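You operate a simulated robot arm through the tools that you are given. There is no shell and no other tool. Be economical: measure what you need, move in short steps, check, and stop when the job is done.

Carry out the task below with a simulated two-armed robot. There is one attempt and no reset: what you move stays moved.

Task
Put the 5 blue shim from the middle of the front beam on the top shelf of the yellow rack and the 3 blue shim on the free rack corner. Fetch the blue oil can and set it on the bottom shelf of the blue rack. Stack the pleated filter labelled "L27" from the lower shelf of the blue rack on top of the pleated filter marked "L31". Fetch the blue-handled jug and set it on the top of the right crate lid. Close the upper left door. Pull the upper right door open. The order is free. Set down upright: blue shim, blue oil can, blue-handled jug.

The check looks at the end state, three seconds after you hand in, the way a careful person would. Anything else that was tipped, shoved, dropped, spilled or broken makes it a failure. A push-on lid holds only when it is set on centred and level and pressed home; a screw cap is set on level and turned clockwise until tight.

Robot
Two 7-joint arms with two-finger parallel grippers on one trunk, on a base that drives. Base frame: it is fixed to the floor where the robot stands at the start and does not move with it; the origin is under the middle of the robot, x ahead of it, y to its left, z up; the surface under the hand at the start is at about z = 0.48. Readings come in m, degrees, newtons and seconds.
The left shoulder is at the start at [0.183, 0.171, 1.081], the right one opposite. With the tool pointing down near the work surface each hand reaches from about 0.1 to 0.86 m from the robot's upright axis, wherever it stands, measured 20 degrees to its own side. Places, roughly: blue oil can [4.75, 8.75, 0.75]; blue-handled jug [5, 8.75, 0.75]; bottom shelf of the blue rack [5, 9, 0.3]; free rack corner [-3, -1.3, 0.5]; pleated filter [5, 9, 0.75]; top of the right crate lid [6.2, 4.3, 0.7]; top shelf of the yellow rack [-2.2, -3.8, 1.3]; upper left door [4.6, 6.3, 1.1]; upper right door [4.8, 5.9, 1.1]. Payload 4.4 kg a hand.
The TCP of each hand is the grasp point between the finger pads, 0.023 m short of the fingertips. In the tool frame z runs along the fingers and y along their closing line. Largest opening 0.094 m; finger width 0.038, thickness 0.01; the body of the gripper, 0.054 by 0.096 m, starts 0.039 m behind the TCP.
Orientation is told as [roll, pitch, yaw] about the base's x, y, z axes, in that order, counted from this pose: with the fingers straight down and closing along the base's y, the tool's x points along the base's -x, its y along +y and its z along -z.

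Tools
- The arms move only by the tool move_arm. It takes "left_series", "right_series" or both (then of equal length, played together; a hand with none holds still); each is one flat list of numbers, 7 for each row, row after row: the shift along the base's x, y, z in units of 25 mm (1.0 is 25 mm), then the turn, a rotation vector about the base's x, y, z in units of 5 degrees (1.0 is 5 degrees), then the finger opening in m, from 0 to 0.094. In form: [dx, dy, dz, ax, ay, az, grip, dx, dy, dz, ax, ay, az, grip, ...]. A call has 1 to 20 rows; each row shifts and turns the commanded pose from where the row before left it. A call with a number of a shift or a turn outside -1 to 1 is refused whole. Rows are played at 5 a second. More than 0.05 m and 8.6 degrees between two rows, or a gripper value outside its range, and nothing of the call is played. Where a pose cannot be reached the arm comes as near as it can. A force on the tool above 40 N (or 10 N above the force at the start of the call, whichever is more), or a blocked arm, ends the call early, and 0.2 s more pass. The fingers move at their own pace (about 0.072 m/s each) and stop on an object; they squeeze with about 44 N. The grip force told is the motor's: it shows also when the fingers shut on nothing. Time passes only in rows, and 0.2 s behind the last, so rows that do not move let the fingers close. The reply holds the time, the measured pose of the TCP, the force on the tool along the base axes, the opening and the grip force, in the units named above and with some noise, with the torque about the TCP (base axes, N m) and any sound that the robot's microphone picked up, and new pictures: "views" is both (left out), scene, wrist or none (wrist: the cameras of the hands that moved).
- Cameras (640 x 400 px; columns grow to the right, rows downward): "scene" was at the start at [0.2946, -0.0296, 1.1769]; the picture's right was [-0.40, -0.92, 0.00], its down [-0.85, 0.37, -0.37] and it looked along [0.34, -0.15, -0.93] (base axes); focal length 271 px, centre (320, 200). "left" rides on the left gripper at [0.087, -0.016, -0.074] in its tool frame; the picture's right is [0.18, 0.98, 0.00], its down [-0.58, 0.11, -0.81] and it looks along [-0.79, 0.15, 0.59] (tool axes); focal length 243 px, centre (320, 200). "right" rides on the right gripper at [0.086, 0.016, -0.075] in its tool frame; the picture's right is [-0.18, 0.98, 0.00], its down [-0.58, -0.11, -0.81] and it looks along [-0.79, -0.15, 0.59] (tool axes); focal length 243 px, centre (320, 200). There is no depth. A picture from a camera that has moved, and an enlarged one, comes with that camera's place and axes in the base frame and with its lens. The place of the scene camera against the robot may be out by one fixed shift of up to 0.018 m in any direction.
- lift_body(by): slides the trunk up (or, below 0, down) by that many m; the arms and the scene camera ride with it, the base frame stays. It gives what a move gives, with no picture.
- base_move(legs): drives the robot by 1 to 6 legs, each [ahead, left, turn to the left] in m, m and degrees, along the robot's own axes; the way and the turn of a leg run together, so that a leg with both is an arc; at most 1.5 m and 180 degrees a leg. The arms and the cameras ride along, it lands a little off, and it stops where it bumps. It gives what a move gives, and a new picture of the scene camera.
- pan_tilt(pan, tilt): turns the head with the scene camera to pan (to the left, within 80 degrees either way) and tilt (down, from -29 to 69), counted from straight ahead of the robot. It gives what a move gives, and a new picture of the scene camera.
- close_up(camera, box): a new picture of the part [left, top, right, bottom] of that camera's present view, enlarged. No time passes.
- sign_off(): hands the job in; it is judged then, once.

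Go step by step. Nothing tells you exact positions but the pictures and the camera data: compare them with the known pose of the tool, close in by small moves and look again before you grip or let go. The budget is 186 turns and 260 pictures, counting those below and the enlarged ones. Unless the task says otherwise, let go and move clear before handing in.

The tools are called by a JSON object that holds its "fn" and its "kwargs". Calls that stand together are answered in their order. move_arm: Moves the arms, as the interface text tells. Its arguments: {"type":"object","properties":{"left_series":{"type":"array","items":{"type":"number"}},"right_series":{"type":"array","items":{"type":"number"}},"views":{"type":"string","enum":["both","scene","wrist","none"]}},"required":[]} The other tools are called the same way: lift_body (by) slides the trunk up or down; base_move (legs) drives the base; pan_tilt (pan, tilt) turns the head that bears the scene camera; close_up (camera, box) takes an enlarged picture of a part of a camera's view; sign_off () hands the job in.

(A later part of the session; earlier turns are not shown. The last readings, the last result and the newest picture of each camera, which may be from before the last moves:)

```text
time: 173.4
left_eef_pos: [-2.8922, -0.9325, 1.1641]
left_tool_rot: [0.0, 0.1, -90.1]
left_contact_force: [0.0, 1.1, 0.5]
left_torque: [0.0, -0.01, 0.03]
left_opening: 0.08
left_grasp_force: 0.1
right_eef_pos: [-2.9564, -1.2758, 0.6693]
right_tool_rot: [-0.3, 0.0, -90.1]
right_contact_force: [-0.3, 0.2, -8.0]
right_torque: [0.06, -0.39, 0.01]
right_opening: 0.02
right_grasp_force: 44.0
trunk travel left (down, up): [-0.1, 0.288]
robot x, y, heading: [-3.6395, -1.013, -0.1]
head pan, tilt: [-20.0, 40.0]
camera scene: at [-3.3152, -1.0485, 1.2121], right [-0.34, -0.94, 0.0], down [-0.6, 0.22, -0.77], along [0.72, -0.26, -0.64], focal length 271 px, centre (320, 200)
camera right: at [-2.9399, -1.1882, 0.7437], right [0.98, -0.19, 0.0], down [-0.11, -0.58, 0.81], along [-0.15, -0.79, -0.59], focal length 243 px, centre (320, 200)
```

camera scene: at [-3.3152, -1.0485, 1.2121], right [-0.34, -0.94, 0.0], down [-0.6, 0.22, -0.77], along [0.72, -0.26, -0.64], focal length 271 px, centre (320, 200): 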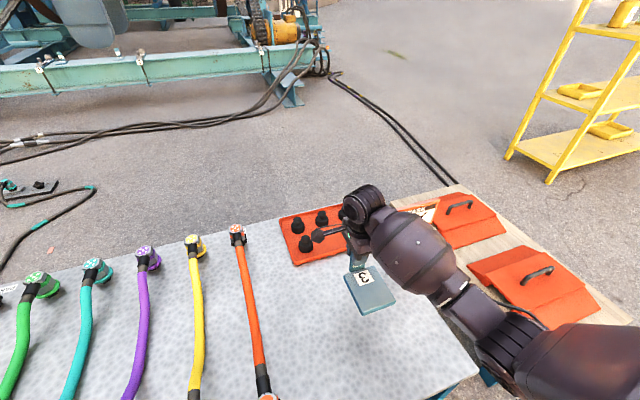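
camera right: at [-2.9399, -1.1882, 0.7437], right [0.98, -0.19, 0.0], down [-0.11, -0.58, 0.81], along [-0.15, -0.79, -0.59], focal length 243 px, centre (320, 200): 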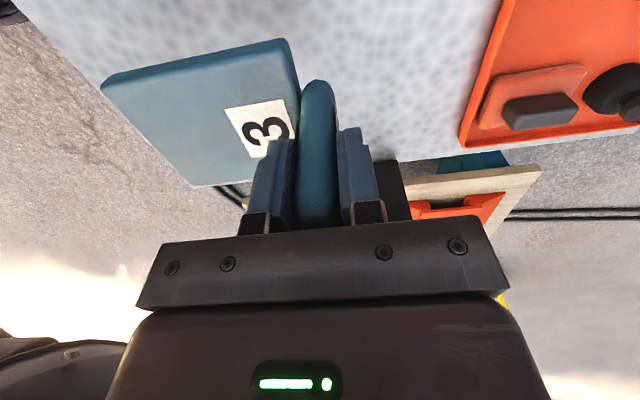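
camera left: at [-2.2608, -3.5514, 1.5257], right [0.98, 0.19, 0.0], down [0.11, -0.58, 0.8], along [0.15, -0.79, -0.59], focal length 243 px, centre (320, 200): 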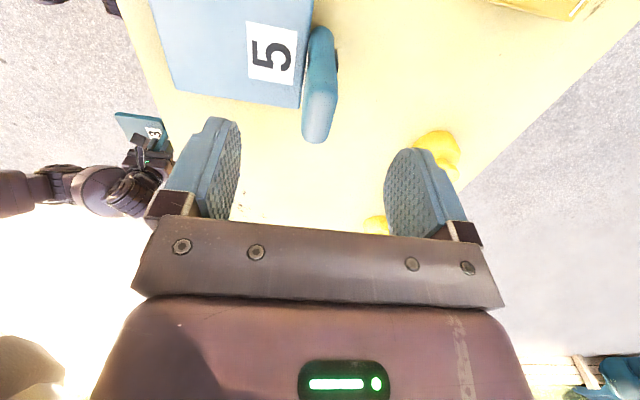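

{"fn": "move_arm", "kwargs": {"right_series": [-0.2, -0.6, -0.9, 0, 0, 0, 0, 0, 0, -0.9, 0, 0, 0, 0, 0, 0, -0.9, 0, 0, 0, 0, 0, 0, -0.2, 0, 0, 0, 0, 0, 0, 0, 0, 0, 0, 0]}}

```text
time: 174.6
left_eef_pos: [-2.8925, -0.9315, 1.165]
left_tool_rot: [0.1, 0.1, -90.1]
left_contact_force: [0.2, 0.1, -0.4]
left_torque: [0.0, -0.01, 0.0]
left_opening: 0.08
left_grasp_force: 0.0
right_eef_pos: [-2.962, -1.2896, 0.5957]
right_tool_rot: [-0.1, 0.1, -90.2]
right_contact_force: [0.1, -0.2, -8.7]
right_torque: [0.05, -0.32, 0.03]
right_opening: 0.0197
right_grasp_force: 44.1
trunk travel left (down, up): [-0.1, 0.288]
robot x, y, heading: [-3.6383, -1.0134, 0.0]
head pan, tilt: [-20.0, 40.0]
camera scene: at [-3.3157, -1.0487, 1.2124], right [-0.34, -0.94, 0.0], down [-0.6, 0.22, -0.77], along [0.72, -0.26, -0.64], focal length 271 px, centre (320, 200)
camera right: at [-2.9457, -1.2022, 0.6711], right [0.98, -0.19, 0.0], down [-0.11, -0.58, 0.81], along [-0.15, -0.79, -0.59], focal length 243 px, centre (320, 200)
```

scene: 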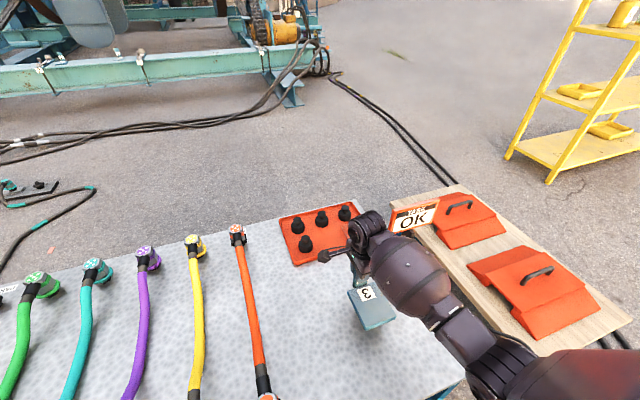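
right: 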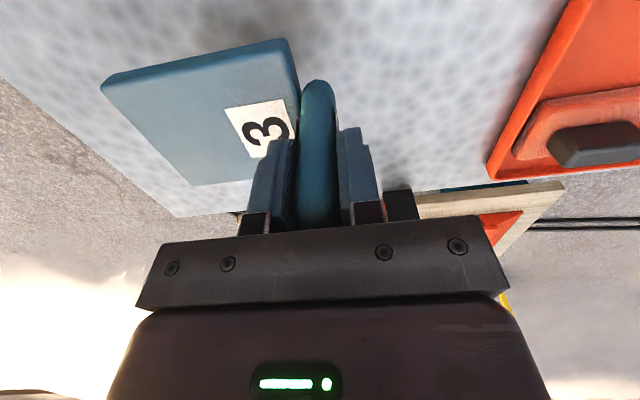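

{"fn": "move_arm", "kwargs": {"right_series": [0, 0, -0.2, 0, 0, 0, 0, 0, 0, -0.2, 0, 0, 0, 0, 0, 0, -0.15, 0, 0, 0, 0, 0, 0, -0.15, 0, 0, 0, 0, 0, 0, 0, 0, 0, 0, 0], "views": "none"}}

```text
time: 175.8
left_eef_pos: [-2.8926, -0.9322, 1.1657]
left_tool_rot: [0.1, 0.1, -90.1]
left_contact_force: [0.3, 0.2, -0.5]
left_torque: [-0.01, -0.01, -0.01]
left_opening: 0.0799
left_grasp_force: 0.0
right_eef_pos: [-2.9613, -1.2895, 0.5776]
right_tool_rot: [-0.2, 0.1, -90.1]
right_contact_force: [0.7, 0.1, -8.7]
right_torque: [0.03, -0.39, 0.0]
right_opening: 0.0197
right_grasp_force: 44.5
trunk travel left (down, up): [-0.1, 0.288]
robot x, y, heading: [-3.638, -1.0134, -0.2]
head pan, tilt: [-20.0, 40.0]
```

{"fn": "move_arm", "kwargs": {"right_series": [0, 0, -0.12, 0, 0, 0, 0, 0, 0, -0.12, 0, 0, 0, 0, 0, 0, -0.12, 0, 0, 0, 0, 0, 0, 0, 0, 0, 0, 0], "views": "none"}}

```text
time: 176.8
left_eef_pos: [-2.894, -0.932, 1.1647]
left_tool_rot: [0.1, 0.1, -90.0]
left_contact_force: [0.1, 0.3, 0.5]
left_torque: [-0.01, 0.0, 0.02]
left_opening: 0.0798
left_grasp_force: 0.1
right_eef_pos: [-2.9606, -1.2892, 0.5688]
right_tool_rot: [-0.2, 0.1, -90.2]
right_contact_force: [-0.1, -0.2, -9.0]
right_torque: [0.07, -0.34, -0.01]
right_opening: 0.0199
right_grasp_force: 44.1
trunk travel left (down, up): [-0.1, 0.288]
robot x, y, heading: [-3.6386, -1.0128, 0.1]
head pan, tilt: [-20.0, 40.0]
```

{"fn": "move_arm", "kwargs": {"right_series": [0, 0, -0.12, 0, 0, 0, 0, 0, 0, -0.12, 0, 0, 0, 0, 0, 0, -0.12, 0, 0, 0, 0, 0, 0, 0, 0, 0, 0, 0], "views": "none"}}

{"fn": "close_up", "kwargs": {"camera": "scene", "box": [300, 230, 460, 330]}}

```text
time: 177.8
left_eef_pos: [-2.8933, -0.9319, 1.1657]
left_tool_rot: [0.0, 0.1, -90.2]
left_contact_force: [0.2, -0.2, -0.6]
left_torque: [0.02, -0.02, 0.03]
left_opening: 0.08
left_grasp_force: 0.0
right_eef_pos: [-2.9598, -1.2891, 0.5603]
right_tool_rot: [-0.2, 0.1, -90.0]
right_contact_force: [0.2, -0.5, -8.6]
right_torque: [0.04, -0.4, -0.01]
right_opening: 0.0198
right_grasp_force: 44.0
trunk travel left (down, up): [-0.1, 0.288]
robot x, y, heading: [-3.6395, -1.0123, -0.2]
head pan, tilt: [-20.0, 40.0]
```

```text
4.00 times, centred on (380, 280) of scene
camera zoom: at [-3.3157, -1.0487, 1.2124], right [-0.34, -0.94, 0.0], down [-0.6, 0.22, -0.77], along [0.72, -0.26, -0.64], focal length 1085 px, centre (80, -120)
```

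zoom: 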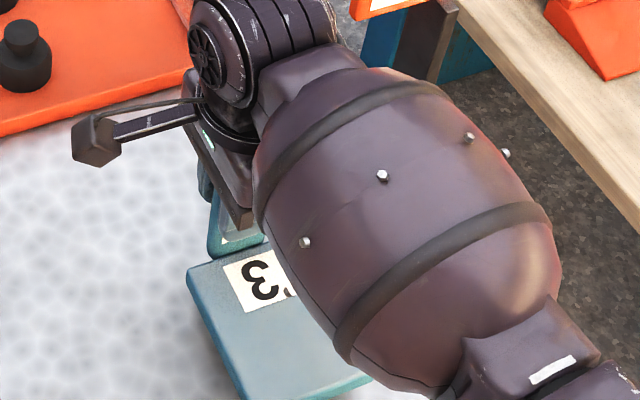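

{"fn": "move_arm", "kwargs": {"right_series": [0, 0, -0.12, 0, 0, 0, 0, 0, 0, -0.12, 0, 0, 0, 0, 0, 0, -0.12, 0, 0, 0, 0, 0, 0, 0, 0, 0, 0, 0], "views": "none"}}

```text
time: 178.8
left_eef_pos: [-2.8935, -0.932, 1.1648]
left_tool_rot: [0.1, 0.1, -90.2]
left_contact_force: [0.9, 0.4, -0.2]
left_torque: [0.01, 0.02, 0.0]
left_opening: 0.08
left_grasp_force: 0.0
right_eef_pos: [-2.961, -1.2886, 0.5511]
right_tool_rot: [-0.2, -0.1, -90.1]
right_contact_force: [-0.3, -0.2, -8.5]
right_torque: [0.05, -0.36, -0.01]
right_opening: 0.0199
right_grasp_force: 43.5
trunk travel left (down, up): [-0.1, 0.288]
robot x, y, heading: [-3.6384, -1.0123, -0.1]
head pan, tilt: [-20.0, 40.0]
```

{"fn": "move_arm", "kwargs": {"right_series": [0, 0, -0.12, 0, 0, 0, 0, 0, 0, -0.12, 0, 0, 0, 0, 0, 0, -0.12, 0, 0, 0, 0, 0, 0, -0.12, 0, 0, 0, 0, 0, 0, 0, 0, 0, 0, 0], "views": "wrist"}}

```text
time: 180.0
left_eef_pos: [-2.8935, -0.9312, 1.1649]
left_tool_rot: [0.1, 0.1, -90.0]
left_contact_force: [0.0, -0.1, 0.1]
left_torque: [0.02, 0.02, 0.02]
left_opening: 0.0801
left_grasp_force: 0.1
right_eef_pos: [-2.9611, -1.2887, 0.5398]
right_tool_rot: [-0.1, 0.1, -90.1]
right_contact_force: [-0.2, 0.6, -8.8]
right_torque: [0.09, -0.39, 0.01]
right_opening: 0.02
right_grasp_force: 43.7
trunk travel left (down, up): [-0.1, 0.288]
robot x, y, heading: [-3.6346, -1.0114, -0.2]
head pan, tilt: [-20.0, 40.0]
camera right: at [-2.9447, -1.2026, 0.615], right [0.98, -0.19, 0.0], down [-0.11, -0.58, 0.81], along [-0.15, -0.79, -0.59], focal length 243 px, centre (320, 200)
```

right: 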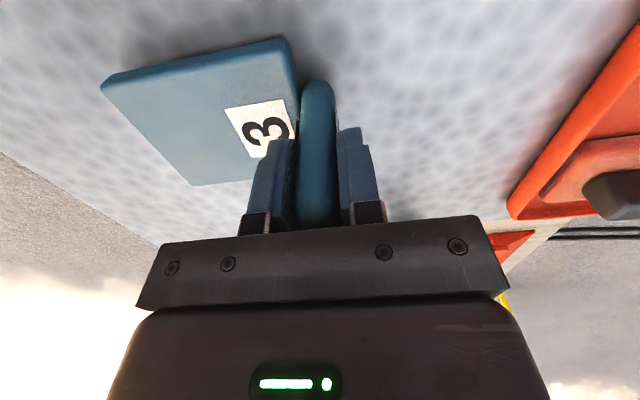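

{"fn": "move_arm", "kwargs": {"right_series": [0, 0, -0.12, 0, 0, 0, 0, 0, 0, -0.12, 0, 0, 0, 0, 0, 0, -0.12, 0, 0, 0, 0, 0, 0, 0, 0, 0, 0, 0], "views": "none"}}

```text
time: 181.0
left_eef_pos: [-2.8929, -0.9319, 1.1664]
left_tool_rot: [0.1, 0.0, -90.1]
left_contact_force: [0.3, 0.4, 0.1]
left_torque: [0.04, 0.02, -0.02]
left_opening: 0.0798
left_grasp_force: 0.1
right_eef_pos: [-2.9619, -1.2898, 0.5322]
right_tool_rot: [0.0, 0.0, -90.1]
right_contact_force: [-0.5, 0.1, -0.4]
right_torque: [-0.35, 0.51, -0.05]
right_opening: 0.02
right_grasp_force: 43.8
trunk travel left (down, up): [-0.1, 0.288]
robot x, y, heading: [-3.6429, -1.0111, -0.1]
head pan, tilt: [-20.0, 40.0]
```

Contact reached; one more millimetre, then I release and rise.

{"fn": "move_arm", "kwargs": {"right_series": [0, 0, -0.03, 0, 0, 0, 0, 0, 0, 0, 0, 0, 0, 0.08, 0, 0, 0, 0, 0, 0, 0.08, 0, 0, 0, 0, 0, 0, 0.08, 0, 0, 0.5, 0, 0, 0, 0.08, 0, 0, 1, 0, 0, 0, 0.08, 0, 0, 1, 0, 0, 0, 0.08, 0, 0, 1, 0, 0, 0, 0.08, -0.5, 0, 1, 0, 0, 0, 0.08, -0.8, 0, 1, 0, 0, 0, 0.08, -0.8, 0, 1, 0, 0, 0, 0.08, -0.8, 0, 1, 0, 0, 0, 0.08]}}

```text
time: 183.6
left_eef_pos: [-2.894, -0.9304, 1.1659]
left_tool_rot: [0.3, 0.1, -90.1]
left_contact_force: [0.0, 0.8, -0.4]
left_torque: [0.0, 0.02, -0.04]
left_opening: 0.0798
left_grasp_force: 0.1
right_eef_pos: [-2.9811, -1.2792, 0.7751]
right_tool_rot: [5.8, -15.5, -78.1]
right_contact_force: [0.0, 0.6, -1.1]
right_torque: [-0.03, -0.01, -0.01]
right_opening: 0.0803
right_grasp_force: 0.1
trunk travel left (down, up): [-0.1, 0.288]
robot x, y, heading: [-3.6379, -1.0114, -0.1]
head pan, tilt: [-20.0, 40.0]
stopped in row 12 (right hand): the arm was blocked; the commanded pose is now the measured one
camera scene: at [-3.317, -1.048, 1.2129], right [-0.34, -0.94, 0.0], down [-0.6, 0.22, -0.77], along [0.72, -0.26, -0.64], focal length 271 px, centre (320, 200)
camera right: at [-2.9928, -1.1765, 0.8255], right [0.99, 0.05, 0.14], down [-0.11, -0.38, 0.92], along [0.1, -0.92, -0.37], focal length 243 px, centre (320, 200)
```

scene: 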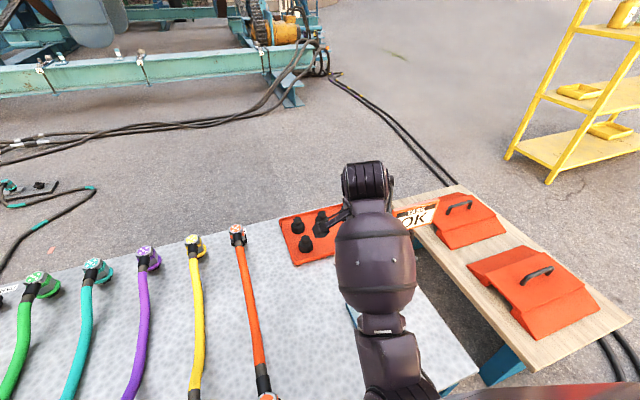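
right: 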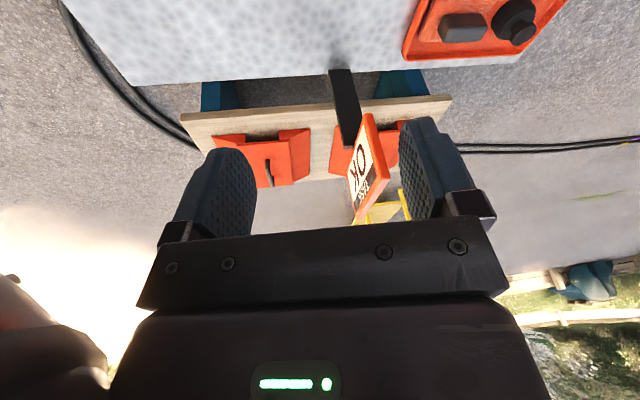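

The hand is up and clear; I back the base away and check the shim.

{"fn": "base_move", "kwargs": {"legs": [[-0.5, 0, 0]]}}

```text
time: 186.5
left_eef_pos: [-3.3962, -0.9364, 1.165]
left_tool_rot: [0.1, 0.2, -90.8]
left_contact_force: [-0.9, -0.4, 0.0]
left_torque: [0.02, -0.02, -0.01]
left_opening: 0.0799
left_grasp_force: 0.0
right_eef_pos: [-3.4872, -1.2831, 0.7742]
right_tool_rot: [5.6, -15.3, -78.8]
right_contact_force: [-0.6, 0.1, 0.3]
right_torque: [0.01, -0.05, 0.0]
right_opening: 0.0801
right_grasp_force: 0.1
trunk travel left (down, up): [-0.1, 0.288]
robot x, y, heading: [-4.1416, -1.0052, -0.8]
head pan, tilt: [-20.0, 40.0]
camera scene: at [-3.8207, -1.0484, 1.2126], right [-0.35, -0.94, 0.0], down [-0.6, 0.23, -0.77], along [0.72, -0.27, -0.64], focal length 271 px, centre (320, 200)
```

scene: 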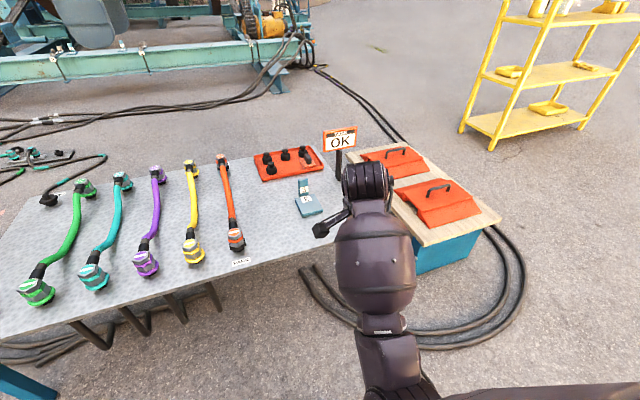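

Shim 3 stands on the free corner. Now I drive north-east toward the blue rack area, stopping to look.

{"fn": "base_move", "kwargs": {"legs": [[0, 0.6, 0.8], [0, 0, 62.5], [1.5, 0, 0], [1.5, 0, 0]]}}

{"fn": "pan_tilt", "kwargs": {"pan": -15, "tilt": 10}}

```text
time: 208.8
left_eef_pos: [-2.6052, 2.9543, 1.1656]
left_tool_rot: [0.1, 0.1, -25.5]
left_contact_force: [-0.4, 0.1, -0.1]
left_torque: [0.01, -0.03, -0.04]
left_opening: 0.0799
left_grasp_force: 0.0
right_eef_pos: [-2.3269, 2.7278, 0.775]
right_tool_rot: [5.6, -15.3, -13.6]
right_contact_force: [-0.2, -1.2, -0.4]
right_torque: [0.02, -0.02, -0.04]
right_opening: 0.08
right_grasp_force: 0.1
trunk travel left (down, up): [-0.1, 0.288]
robot x, y, heading: [-2.8566, 2.2472, 64.6]
head pan, tilt: [-20.0, 40.0]
camera scene: at [-2.6799, 2.507, 1.2126], right [0.7, -0.71, 0.0], down [-0.46, -0.45, -0.77], along [0.55, 0.54, -0.64], focal length 271 px, centre (320, 200)
```

scene: 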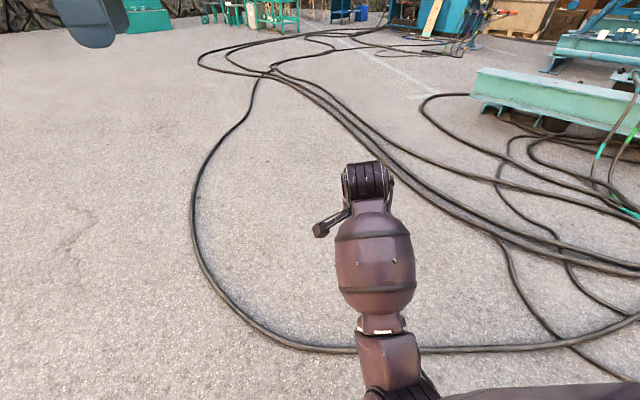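

```text
time: 209.8
left_eef_pos: [-2.6043, 2.9552, 1.1649]
left_tool_rot: [0.0, 0.2, -25.6]
left_contact_force: [-0.1, 0.5, 0.5]
left_torque: [-0.02, -0.01, 0.03]
left_opening: 0.08
left_grasp_force: 0.0
right_eef_pos: [-2.3261, 2.7274, 0.7742]
right_tool_rot: [5.7, -15.4, -13.6]
right_contact_force: [-0.1, 0.5, 0.5]
right_torque: [0.01, -0.03, -0.01]
right_opening: 0.0801
right_grasp_force: 0.0
trunk travel left (down, up): [-0.1, 0.288]
robot x, y, heading: [-2.8525, 2.2465, 64.4]
head pan, tilt: [-15.0, 10.0]
camera scene: at [-2.6802, 2.518, 1.2602], right [0.76, -0.65, 0.0], down [-0.11, -0.13, -0.98], along [0.64, 0.75, -0.17], focal length 271 px, centre (320, 200)
```

scene: 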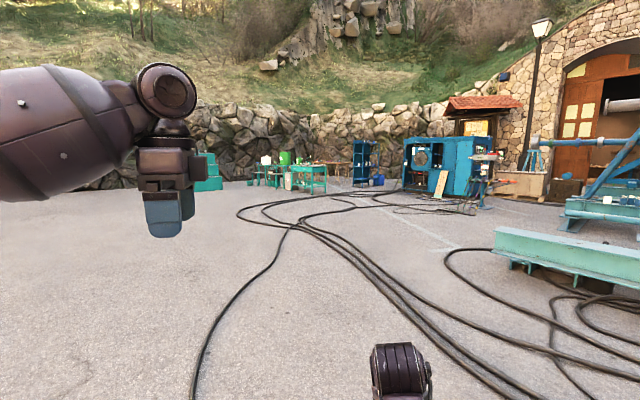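

{"fn": "close_up", "kwargs": {"camera": "scene", "box": [230, 110, 390, 210]}}

{"fn": "close_up", "kwargs": {"camera": "scene", "box": [380, 110, 540, 210]}}

```text
4.00 times, centred on (310, 160) of scene
camera zoom: at [-2.6802, 2.518, 1.2602], right [0.76, -0.65, 0.0], down [-0.11, -0.13, -0.98], along [0.64, 0.75, -0.17], focal length 1085 px, centre (360, 360)
```

zoom: 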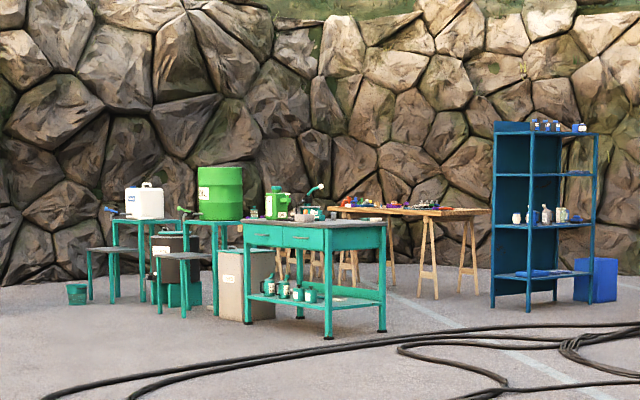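

```text
4.00 times, centred on (460, 160) of scene
camera zoom: at [-2.6802, 2.518, 1.2602], right [0.76, -0.65, 0.0], down [-0.11, -0.13, -0.98], along [0.64, 0.75, -0.17], focal length 1085 px, centre (-240, 360)
```

zoom: 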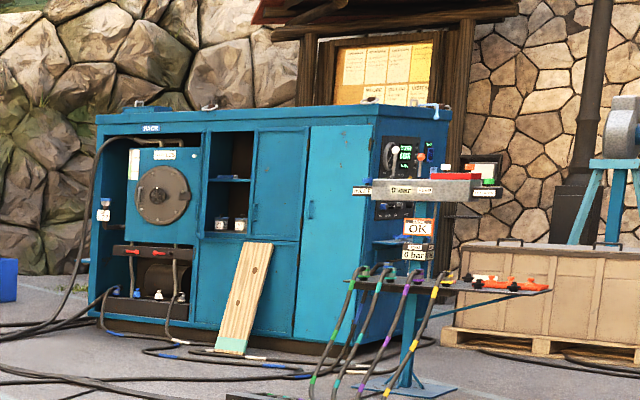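

The blue rack stands open to the south with the items on its middle shelf; the cabinet with doors is nearer at right. I drive across toward the rack.

{"fn": "base_move", "kwargs": {"legs": [[0, 0, -22], [1.5, 0, 0], [1.5, 0, 0], [1.5, 0, 0], [1.5, 0, 0], [1.5, 0, 0]]}}

{"fn": "pan_tilt", "kwargs": {"pan": 0, "tilt": 15}}

```text
time: 246.5
left_eef_pos: [3.0064, 8.0484, 1.1651]
left_tool_rot: [0.1, 0.3, -43.9]
left_contact_force: [0.3, 1.1, 0.5]
left_torque: [0.01, 0.0, 0.02]
left_opening: 0.08
left_grasp_force: 0.0
right_eef_pos: [3.1995, 7.7452, 0.7743]
right_tool_rot: [5.7, -15.3, -32.0]
right_contact_force: [0.3, 0.3, 1.3]
right_torque: [0.01, -0.02, 0.0]
right_opening: 0.0801
right_grasp_force: 0.2
trunk travel left (down, up): [-0.1, 0.288]
robot x, y, heading: [2.5532, 7.4554, 46.4]
head pan, tilt: [-15.0, 10.0]
camera scene: at [2.8007, 7.661, 1.2603], right [0.52, -0.86, 0.0], down [-0.15, -0.09, -0.98], along [0.84, 0.51, -0.17], focal length 271 px, centre (320, 200)
```

scene: 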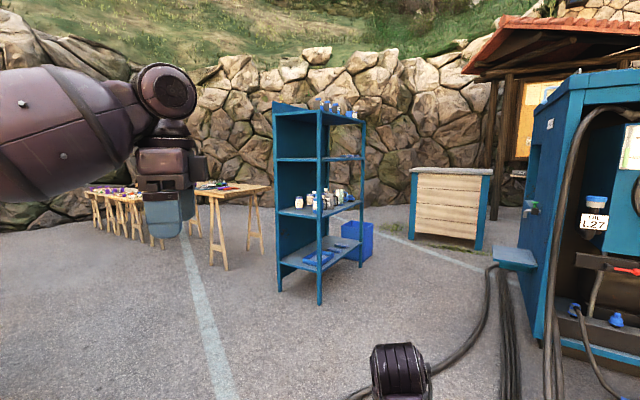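

```text
time: 247.3
left_eef_pos: [3.0072, 8.0483, 1.1658]
left_tool_rot: [0.0, 0.2, -43.8]
left_contact_force: [-0.7, -0.5, 0.4]
left_torque: [0.0, 0.0, 0.01]
left_opening: 0.0799
left_grasp_force: 0.1
right_eef_pos: [3.2002, 7.7442, 0.7738]
right_tool_rot: [5.9, -15.4, -32.0]
right_contact_force: [-0.8, 0.2, -0.4]
right_torque: [0.02, -0.03, 0.0]
right_opening: 0.0802
right_grasp_force: 0.0
trunk travel left (down, up): [-0.1, 0.288]
robot x, y, heading: [2.5467, 7.4548, 46.2]
head pan, tilt: [0.0, 15.0]
camera scene: at [2.7858, 7.6801, 1.2522], right [0.72, -0.69, 0.0], down [-0.18, -0.19, -0.97], along [0.67, 0.7, -0.26], focal length 271 px, centre (320, 200)
```

scene: 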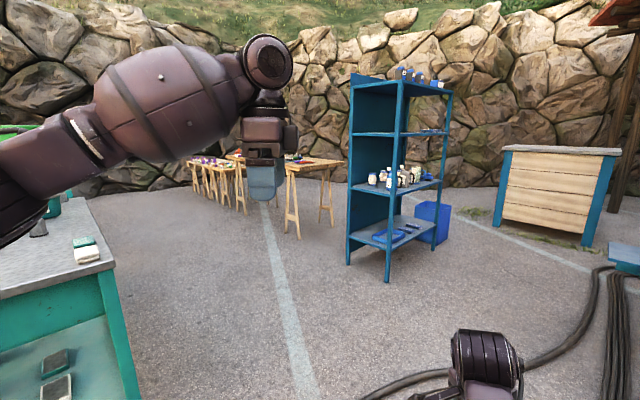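

{"fn": "close_up", "kwargs": {"camera": "scene", "box": [320, 50, 480, 150]}}

{"fn": "close_up", "kwargs": {"camera": "scene", "box": [320, 150, 480, 250]}}

```text
4.00 times, centred on (400, 100) of scene
camera zoom: at [2.7858, 7.6801, 1.2522], right [0.72, -0.69, 0.0], down [-0.18, -0.19, -0.97], along [0.67, 0.7, -0.26], focal length 1085 px, centre (0, 600)
```

zoom: 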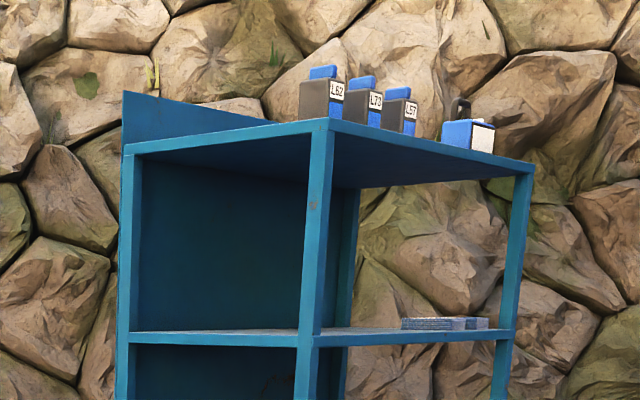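

```text
4.00 times, centred on (400, 200) of scene
camera zoom: at [2.7858, 7.6801, 1.2522], right [0.72, -0.69, 0.0], down [-0.18, -0.19, -0.97], along [0.67, 0.7, -0.26], focal length 1085 px, centre (0, 200)
```

zoom: 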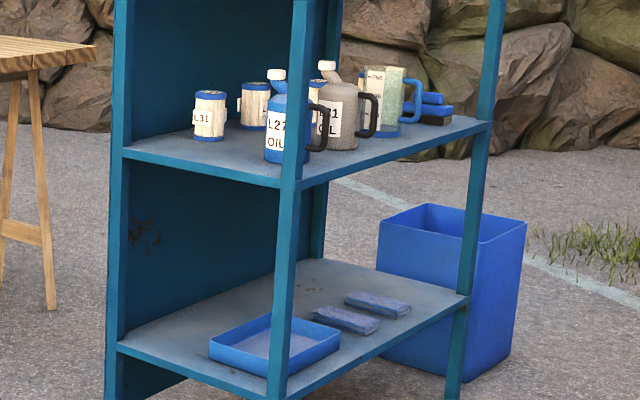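

I see the items: filters (L31 at the left), blue oil can L27, grey can, blue-handled jug. I first pull the arms in a bit, then drive in front of the rack.

{"fn": "move_arm", "kwargs": {"left_series": [-0.7, -0.72, 0, 0, 0, 0, 0.08, -0.7, -0.72, 0, 0, 0, 0, 0.08, -0.7, -0.72, 0, 0, 0, 0, 0.08, -0.7, -0.72, 0, 0, 0, 0, 0.08, -0.7, -0.72, 0, 0, 0, 0, 0.08, -0.7, -0.72, 0, 0, 0, 0, 0.08, -0.7, -0.72, 0, 0, 0, 0, 0.08, -0.7, -0.72, 0, 0, 0, 0, 0.08], "views": "none"}}

{"fn": "base_move", "kwargs": {"legs": [[0, 0, -33], [1.5, 0, 0], [0.65, 0, 0], [0, 0, 76]]}}

{"fn": "pan_tilt", "kwargs": {"pan": 0, "tilt": 35}}

```text
time: 249.1
left_eef_pos: [2.8682, 7.9045, 1.1669]
left_tool_rot: [0.1, 0.3, -43.9]
left_contact_force: [-0.5, -0.4, 0.1]
left_torque: [-0.03, 0.01, 0.05]
left_opening: 0.0798
left_grasp_force: 0.0
right_eef_pos: [3.1995, 7.7436, 0.7736]
right_tool_rot: [5.8, -15.4, -32.0]
right_contact_force: [-0.4, 0.2, 0.2]
right_torque: [0.03, 0.01, 0.0]
right_opening: 0.0799
right_grasp_force: 0.1
trunk travel left (down, up): [-0.1, 0.288]
robot x, y, heading: [2.5508, 7.455, 46.0]
head pan, tilt: [0.0, 15.0]
```

```text
time: 264.5
left_eef_pos: [4.5681, 8.4885, 1.1665]
left_tool_rot: [0.1, 0.2, -2.3]
left_contact_force: [0.4, 0.2, 0.2]
left_torque: [0.01, 0.02, 0.0]
left_opening: 0.0799
left_grasp_force: 0.2
right_eef_pos: [4.9225, 8.589, 0.7744]
right_tool_rot: [5.7, -15.4, 9.5]
right_contact_force: [-0.1, -0.5, 1.0]
right_torque: [-0.02, 0.01, -0.02]
right_opening: 0.0802
right_grasp_force: 0.0
trunk travel left (down, up): [-0.1, 0.288]
robot x, y, heading: [4.6292, 7.9417, 87.9]
head pan, tilt: [0.0, 15.0]
camera scene: at [4.654, 8.2556, 1.2521], right [1.0, -0.04, 0.0], down [-0.01, -0.26, -0.97], along [0.04, 0.97, -0.26], focal length 271 px, centre (320, 200)
```

scene: 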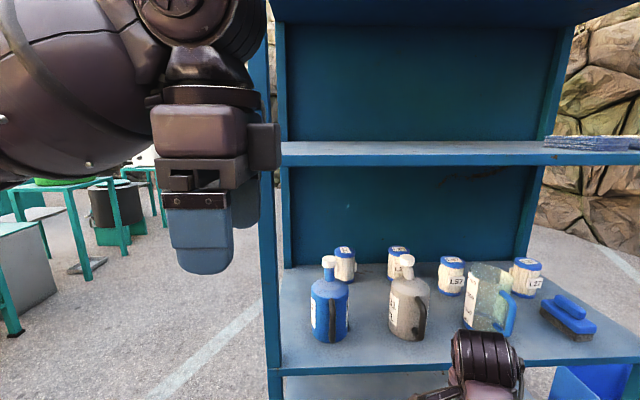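

```text
time: 265.3
left_eef_pos: [4.5691, 8.4892, 1.1658]
left_tool_rot: [0.1, 0.2, -2.4]
left_contact_force: [-0.2, -0.4, 0.7]
left_torque: [0.0, -0.06, -0.01]
left_opening: 0.08
left_grasp_force: 0.0
right_eef_pos: [4.9231, 8.5897, 0.775]
right_tool_rot: [5.8, -15.3, 9.4]
right_contact_force: [0.5, 0.0, 0.2]
right_torque: [-0.01, -0.02, 0.03]
right_opening: 0.0801
right_grasp_force: 0.0
trunk travel left (down, up): [-0.1, 0.288]
robot x, y, heading: [4.6298, 7.9369, 87.8]
head pan, tilt: [0.0, 35.0]
camera scene: at [4.6539, 8.2503, 1.2202], right [1.0, -0.04, 0.0], down [-0.02, -0.57, -0.82], along [0.03, 0.82, -0.57], focal length 271 px, centre (320, 200)
```

scene: 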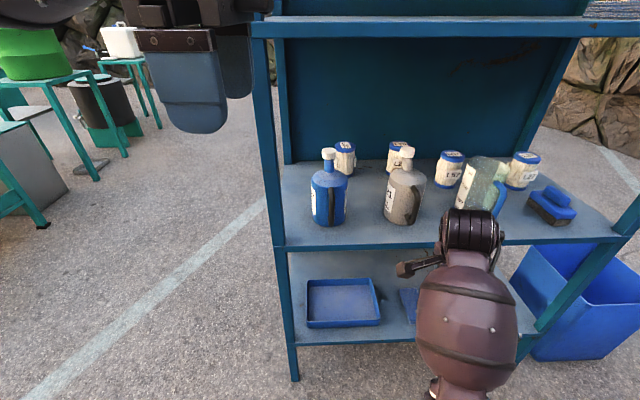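

{"fn": "close_up", "kwargs": {"camera": "scene", "box": [290, 120, 450, 220]}}

{"fn": "close_up", "kwargs": {"camera": "scene", "box": [430, 130, 590, 230]}}

{"fn": "close_up", "kwargs": {"camera": "right", "box": [0, 0, 640, 400]}}

```text
4.00 times, centred on (370, 170) of scene
camera zoom: at [4.6539, 8.2503, 1.2202], right [1.0, -0.04, 0.0], down [-0.02, -0.57, -0.82], along [0.03, 0.82, -0.57], focal length 1085 px, centre (120, 320)
```

zoom: 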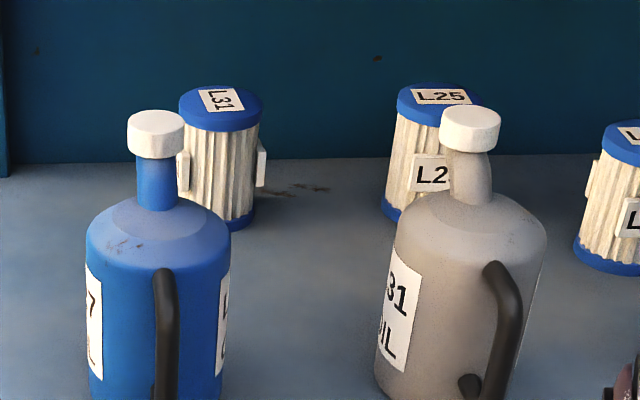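

```text
4.00 times, centred on (510, 180) of scene
camera zoom: at [4.6539, 8.2503, 1.2202], right [1.0, -0.04, 0.0], down [-0.02, -0.57, -0.82], along [0.03, 0.82, -0.57], focal length 1085 px, centre (-440, 280)
```

zoom: 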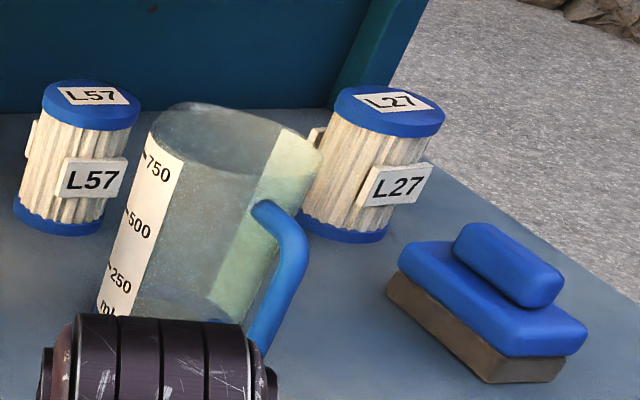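

```text
1.00 times, centred on (320, 200) of right (not enlarged: the box is as wide or as high as the picture)
camera zoom: at [4.8188, 8.581, 0.8249], right [-0.01, 0.99, 0.14], down [0.38, -0.13, 0.92], along [0.93, 0.06, -0.37], focal length 243 px, centre (320, 200)
```

zoom: 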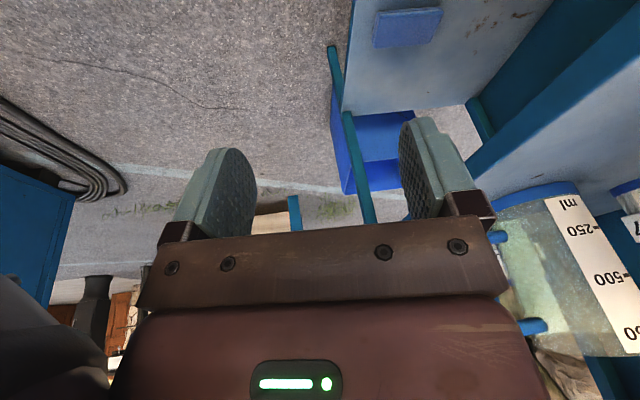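

Layout is clear: blue can (≈4.71, 8.86) in front of filter L31 (≈4.77, 9.08); jug (≈5.11, 8.85) and L27 (≈5.32, 8.98). I step back-left and re-orient the right hand to face the rack (closing sideways).

{"fn": "base_move", "kwargs": {"legs": [[-0.15, 0.18, 2.1]]}}

{"fn": "move_arm", "kwargs": {"right_series": [0, 0, 0.35, -0.55, 0.94, 0, 0.09, 0, 0, 0.35, -0.55, 0.94, 0, 0.09, 0, 0, 0.35, -0.55, 0.94, 0, 0.09, 0, 0, 0.35, 0, 0, 0.95, 0.09, 0, 0, 0.35, 0, 0, 0.95, 0.09, 0, 0, 0.35, 0, 0, 0.95, 0.09, 0, 0, 0.35, 0, 0, 0.95, 0.09, 0, 0, 0.35, 0, 0, 0.95, 0.09, 0, 0, 0.35, 0, 0, 0.95, 0.09, 0, 0, 0.35, 0, 0, 0.95, 0.09, 0, 0, 0.35, 0, 0, 0.95, 0.09, 0, 0, 0.35, 0, 0, 0.95, 0.09, 0, 0, 0.35, 0, 0, 0.95, 0.09, 0, 0, 0.35, 0, 0, 0.95, 0.09, 0, 0, 0.35, 0, 0, 0.95, 0.09, 0, 0, 0.35, 0, 0, 0.95, 0.09, 0, 0, 0.35, 0, 0, 0.95, 0.09, 0, 0, 0.35, 0, 0, 0.95, 0.09, 0, 0, 0.35, 0, 0, 0.95, 0.09, 0, 0, 0.35, 0, 0, 0.95, 0.09]}}

```text
time: 267.5
left_eef_pos: [4.3679, 8.3387, 1.1661]
left_tool_rot: [0.2, 0.1, -0.4]
left_contact_force: [0.1, 0.2, -0.1]
left_torque: [-0.02, 0.02, 0.01]
left_opening: 0.08
left_grasp_force: 0.2
right_eef_pos: [4.718, 8.4532, 0.7739]
right_tool_rot: [5.8, -15.4, 11.6]
right_contact_force: [0.2, -0.5, 0.2]
right_torque: [-0.01, -0.01, 0.01]
right_opening: 0.08
right_grasp_force: 0.2
trunk travel left (down, up): [-0.1, 0.288]
robot x, y, heading: [4.4434, 7.7945, 89.8]
head pan, tilt: [0.0, 35.0]
camera scene: at [4.4616, 8.1041, 1.2202], right [1.0, -0.01, 0.0], down [0.0, -0.57, -0.82], along [0.0, 0.82, -0.57], focal length 271 px, centre (320, 200)
```

scene: 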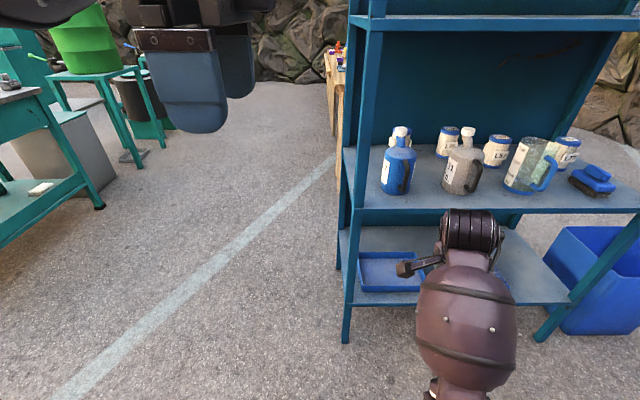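

```text
time: 268.0
left_eef_pos: [4.3688, 8.3383, 1.1675]
left_tool_rot: [0.1, 0.1, -0.4]
left_contact_force: [-0.1, -0.9, -0.1]
left_torque: [0.0, 0.06, -0.02]
left_opening: 0.0799
left_grasp_force: 0.0
right_eef_pos: [4.648, 8.4833, 0.8451]
right_tool_rot: [6.2, -23.8, 27.2]
right_contact_force: [0.2, 0.2, 0.5]
right_torque: [0.01, 0.01, 0.0]
right_opening: 0.09
right_grasp_force: 0.0
trunk travel left (down, up): [-0.1, 0.288]
robot x, y, heading: [4.4481, 7.7944, 89.8]
head pan, tilt: [0.0, 35.0]
stopped in row 2 (right hand): the arm was blocked; the commanded pose is now the measured one
camera scene: at [4.4623, 8.1032, 1.2207], right [1.0, 0.0, 0.0], down [0.0, -0.57, -0.82], along [0.0, 0.82, -0.57], focal length 271 px, centre (320, 200)
camera right: at [4.5453, 8.4413, 0.8797], right [-0.34, 0.93, 0.17], down [0.28, -0.08, 0.96], along [0.9, 0.37, -0.23], focal length 243 px, centre (320, 200)
```

scene: 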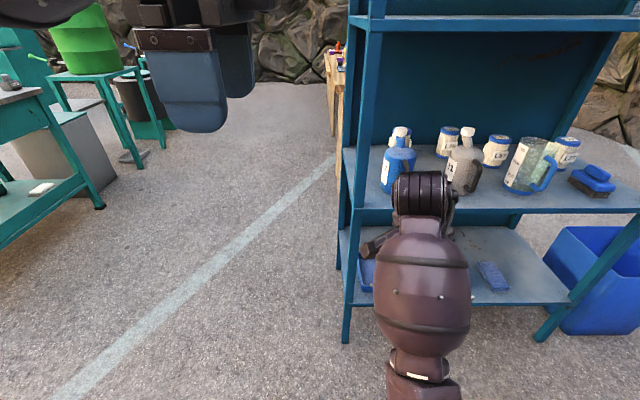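
right: 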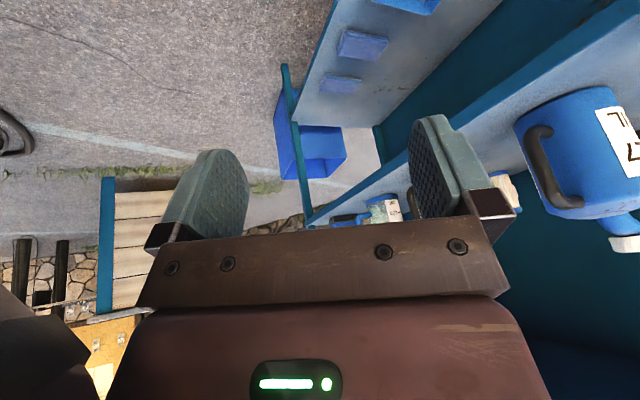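

The boom brushes the arm when levelled; instead I yaw while keeping the forward tilt, and swing the hand to the right.

{"fn": "move_arm", "kwargs": {"right_series": [0.4, -0.2, 0, 0, 0, 1, 0.09, 0.4, -0.2, 0, 0, 0, 1, 0.09, 0.4, -0.2, 0, 0, 0, 1, 0.09, 0.4, -0.2, 0, 0, 0, 1, 0.09, 0.4, 0, 0, 0, 0, 1, 0.09, 0.4, 0, 0, 0, 0, 1, 0.09, 0.4, 0, 0, 0, 0, 1, 0.09, 0.4, 0, 0, 0, 0, 1, 0.09, 0.4, 0, 0, 0, 0, 1, 0.09, 0.4, 0, 0, 0, 0, 1, 0.09, 0.4, 0, 0, 0, 0, 1, 0.09, 0.4, 0, 0, 0, 0, 1, 0.09]}}

```text
time: 270.2
left_eef_pos: [4.3699, 8.3396, 1.1659]
left_tool_rot: [0.2, 0.2, -0.3]
left_contact_force: [1.1, 1.2, -0.3]
left_torque: [0.02, 0.02, 0.03]
left_opening: 0.0798
left_grasp_force: 0.0
right_eef_pos: [4.6812, 8.479, 0.8708]
right_tool_rot: [-2.1, -27.2, 91.4]
right_contact_force: [-0.1, 0.2, 0.1]
right_torque: [-0.02, 0.01, 0.02]
right_opening: 0.0899
right_grasp_force: 0.0
trunk travel left (down, up): [-0.1, 0.288]
robot x, y, heading: [4.4468, 7.793, 89.6]
head pan, tilt: [0.0, 35.0]
stopped in row 11 (right hand): the arm was blocked; the commanded pose is now the measured one
camera scene: at [4.4628, 8.104, 1.2203], right [1.0, -0.01, 0.0], down [0.0, -0.57, -0.82], along [0.0, 0.82, -0.57], focal length 271 px, centre (320, 200)
camera right: at [4.6641, 8.3691, 0.8976], right [-0.99, 0.16, 0.05], down [0.08, 0.15, 0.99], along [0.15, 0.98, -0.16], focal length 243 px, centre (320, 200)
```

scene: 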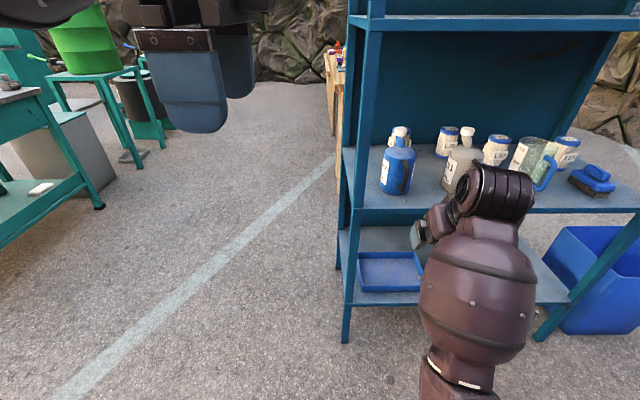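
right: 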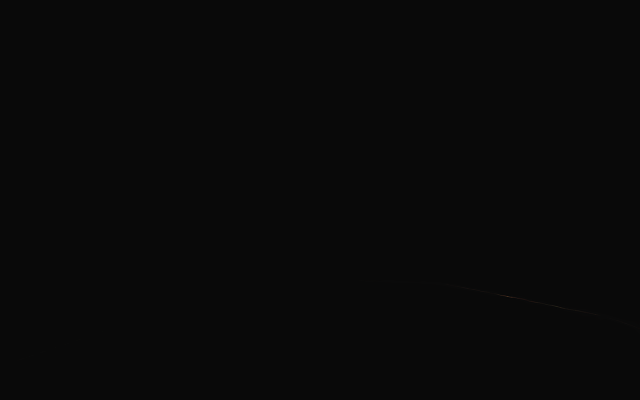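

The orientation suits, but the boom sits under the forearm. I'll turn the wrist the other way round (boom to the front), in two stages.

{"fn": "move_arm", "kwargs": {"right_series": [0, 0, 0, 0, 0, -1, 0.09, 0, 0, 0, 0, 0, -1, 0.09, 0, 0, 0, 0, 0, -1, 0.09, 0, 0, 0, 0, 0, -1, 0.09, 0, 0, 0, 0, 0, -1, 0.09, 0, 0, 0, 0, 0, -1, 0.09, 0, 0, 0, 0, 0, -1, 0.09, 0, 0, 0, 0, 0, -1, 0.09, 0, 0, 0, 0, 0, -1, 0.09, 0, 0, 0, 0, 0, -1, 0.09, 0, 0, 0, 0, 0, -1, 0.09, 0, 0, 0, 0, 0, -1, 0.09, 0, 0, 0, 0, 0, -1, 0.09, 0, 0, 0, 0, 0, -1, 0.09, 0, 0, 0, 0, 0, -1, 0.09, 0, 0, 0, 0, 0, -1, 0.09, 0, 0, 0, 0, 0, -1, 0.09, 0, 0, 0, 0, 0, -1, 0.09], "views": "none"}}

{"fn": "move_arm", "kwargs": {"right_series": [0, 0, 0.3, 0, 0.9, 0, 0.09, 0, 0, 0.3, 0, 0.9, 0, 0.09, 0, 0, 0.3, 0, 0.9, 0, 0.09, 0, 0, 0.3, 0, 0.9, 0, 0.09, 0, 0, 0.3, 0, 0.9, 0, 0.09, 0, 0, 0.3, 0, 0.9, 0, 0.09, 0, 0, 0, 0, 0, -1, 0.09, 0, 0, 0, 0, 0, -1, 0.09, 0, 0, 0, 0, 0, -1, 0.09, 0, 0, 0, 0, 0, -1, 0.09, 0, 0, 0, 0, 0, -1, 0.09, 0, 0, 0, 0, 0, -1, 0.09, 0, 0, 0, 0, 0, -1, 0.09, 0, 0, 0, 0, 0, -1, 0.09]}}

```text
time: 272.6
left_eef_pos: [4.37, 8.3393, 1.1657]
left_tool_rot: [0.0, 0.2, -0.4]
left_contact_force: [1.2, 0.2, -0.2]
left_torque: [-0.02, 0.01, 0.02]
left_opening: 0.0799
left_grasp_force: 0.1
right_eef_pos: [4.6585, 8.4905, 0.899]
right_tool_rot: [-4.0, -35.2, 43.4]
right_contact_force: [-1.1, 0.6, 0.5]
right_torque: [-0.01, 0.04, 0.02]
right_opening: 0.09
right_grasp_force: 0.1
trunk travel left (down, up): [-0.1, 0.288]
robot x, y, heading: [4.4504, 7.7936, 89.8]
head pan, tilt: [0.0, 35.0]
stopped in row 12 (right hand): the arm was blocked; the commanded pose is now the measured one
```

```text
time: 273.3
left_eef_pos: [4.3686, 8.3397, 1.1657]
left_tool_rot: [0.1, 0.2, -0.5]
left_contact_force: [0.2, -0.8, 0.2]
left_torque: [0.01, 0.01, 0.02]
left_opening: 0.08
left_grasp_force: 0.0
right_eef_pos: [4.6072, 8.4933, 0.9442]
right_tool_rot: [1.7, -35.7, 48.8]
right_contact_force: [0.3, -0.6, -0.1]
right_torque: [-0.01, 0.03, 0.03]
right_opening: 0.0902
right_grasp_force: 0.1
trunk travel left (down, up): [-0.1, 0.288]
robot x, y, heading: [4.4467, 7.792, 89.5]
head pan, tilt: [0.0, 35.0]
stopped in row 3 (right hand): the arm was blocked; the commanded pose is now the measured one
camera scene: at [4.4626, 8.1042, 1.2202], right [1.0, -0.01, 0.0], down [0.0, -0.57, -0.82], along [0.0, 0.82, -0.57], focal length 271 px, centre (320, 200)
camera right: at [4.5211, 8.4177, 0.9553], right [-0.65, 0.75, 0.13], down [0.1, -0.08, 0.99], along [0.75, 0.66, -0.02], focal length 243 px, centre (320, 200)
```

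scene: 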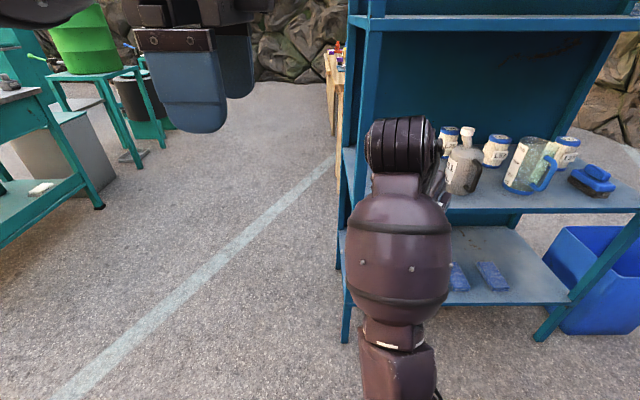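
right: 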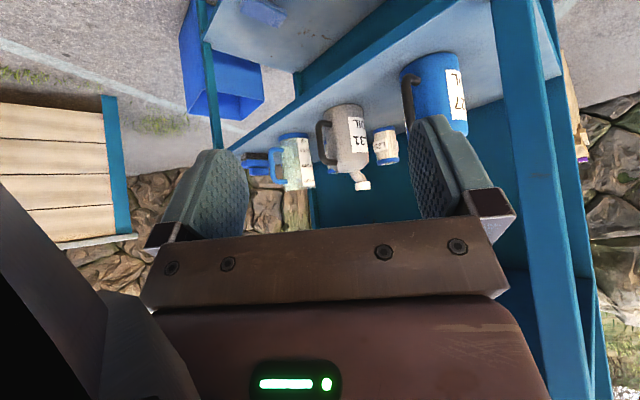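

Blocks come from an awkward arm posture. I move the right hand out to the right, lower and back, without turning, to free the elbow.

{"fn": "move_arm", "kwargs": {"right_series": [0.96, -0.6, -0.5, 0, 0, 0, 0.09, 0.96, -0.6, -0.5, 0, 0, 0, 0.09, 0.96, -0.6, -0.5, 0, 0, 0, 0.09, 0.96, -0.6, -0.5, 0, 0, 0, 0.09, 0.96, -0.6, -0.5, 0, 0, 0, 0.09, 0.96, -0.6, -0.5, 0, 0, 0, 0.09, 0.96, -0.6, -0.5, 0, 0, 0, 0.09, 0.96, -0.6, -0.5, 0, 0, 0, 0.09, 0.96, -0.6, -0.5, 0, 0, 0, 0.09, 0.96, -0.6, -0.5, 0, 0, 0, 0.09]}}

```text
time: 274.7
left_eef_pos: [4.3684, 8.339, 1.1654]
left_tool_rot: [-0.1, 0.2, -0.5]
left_contact_force: [-0.3, -0.6, -0.7]
left_torque: [-0.03, 0.0, -0.01]
left_opening: 0.0799
left_grasp_force: 0.0
right_eef_pos: [4.7864, 8.4147, 0.9034]
right_tool_rot: [-3.0, -42.9, 49.2]
right_contact_force: [0.4, 0.9, -0.2]
right_torque: [-0.04, -0.04, -0.05]
right_opening: 0.0899
right_grasp_force: 0.0
trunk travel left (down, up): [-0.1, 0.288]
robot x, y, heading: [4.4488, 7.7953, 89.7]
head pan, tilt: [0.0, 35.0]
stopped in row 6 (right hand): the arm was blocked; the commanded pose is now the measured one
camera scene: at [4.4625, 8.1044, 1.2202], right [1.0, -0.01, 0.0], down [0.0, -0.57, -0.82], along [0.0, 0.82, -0.57], focal length 271 px, centre (320, 200)
camera right: at [4.6965, 8.3426, 0.8993], right [-0.63, 0.77, 0.09], down [-0.03, -0.14, 0.99], along [0.77, 0.62, 0.11], focal length 243 px, centre (320, 200)
```

scene: 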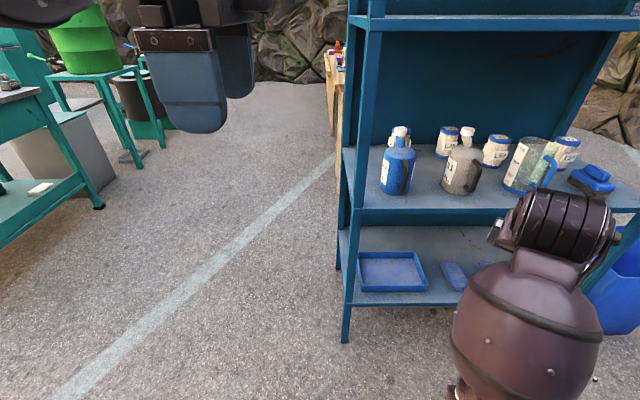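
right: 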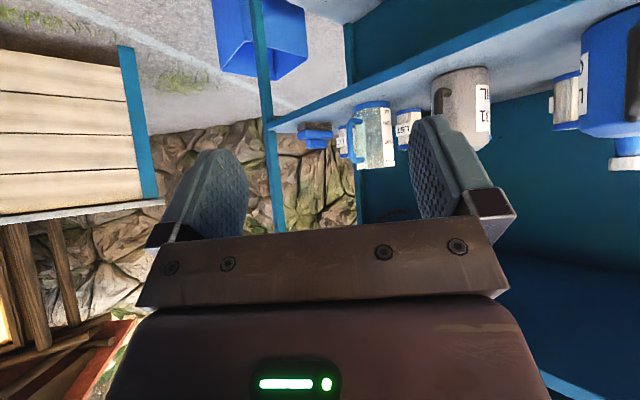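

{"fn": "move_arm", "kwargs": {"right_series": [0, 0.3, -0.9, 0, 0, 0, 0.09, 0, 0.3, -0.9, 0, 0, 0, 0.09, 0, 0.3, -0.9, 0, 0, 0, 0.09, 0, 0.3, -0.9, 0, 0, 0, 0.09, 0, 0.3, -0.9, 0, 0, 0, 0.09, 0, 0.3, -0.9, 0, 0, 0, 0.09, 0, 0, -0.9, 0, 0, 0, 0.09, 0, 0, -0.9, 0, 0, 0, 0.09, 0, 0, -0.9, 0, 0, 0, 0.09], "views": "scene"}}

```text
time: 276.3
left_eef_pos: [4.3683, 8.3406, 1.1655]
left_tool_rot: [-0.1, 0.1, -0.5]
left_contact_force: [0.8, 0.3, -0.2]
left_torque: [-0.01, -0.03, 0.03]
left_opening: 0.0797
left_grasp_force: 0.1
right_eef_pos: [4.8399, 8.4721, 0.7909]
right_tool_rot: [-8.6, -49.5, 51.6]
right_contact_force: [0.0, 0.0, 1.0]
right_torque: [0.0, 0.02, -0.03]
right_opening: 0.0901
right_grasp_force: 0.0
trunk travel left (down, up): [-0.1, 0.288]
robot x, y, heading: [4.4465, 7.7939, 89.5]
head pan, tilt: [0.0, 35.0]
stopped in row 7 (right hand): the arm was blocked; the commanded pose is now the measured one
camera scene: at [4.4624, 8.1044, 1.2202], right [1.0, -0.01, 0.0], down [0.0, -0.57, -0.82], along [0.0, 0.82, -0.57], focal length 271 px, centre (320, 200)
```

scene: 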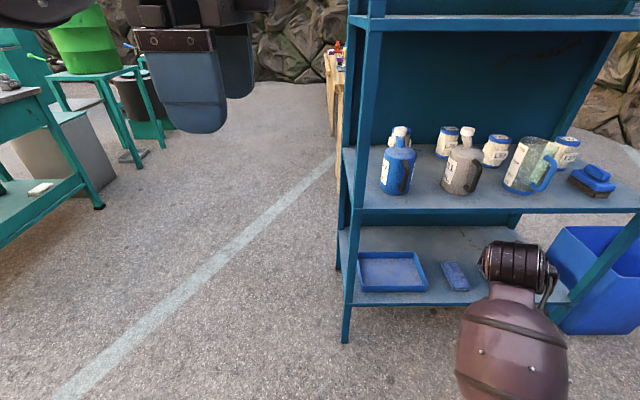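

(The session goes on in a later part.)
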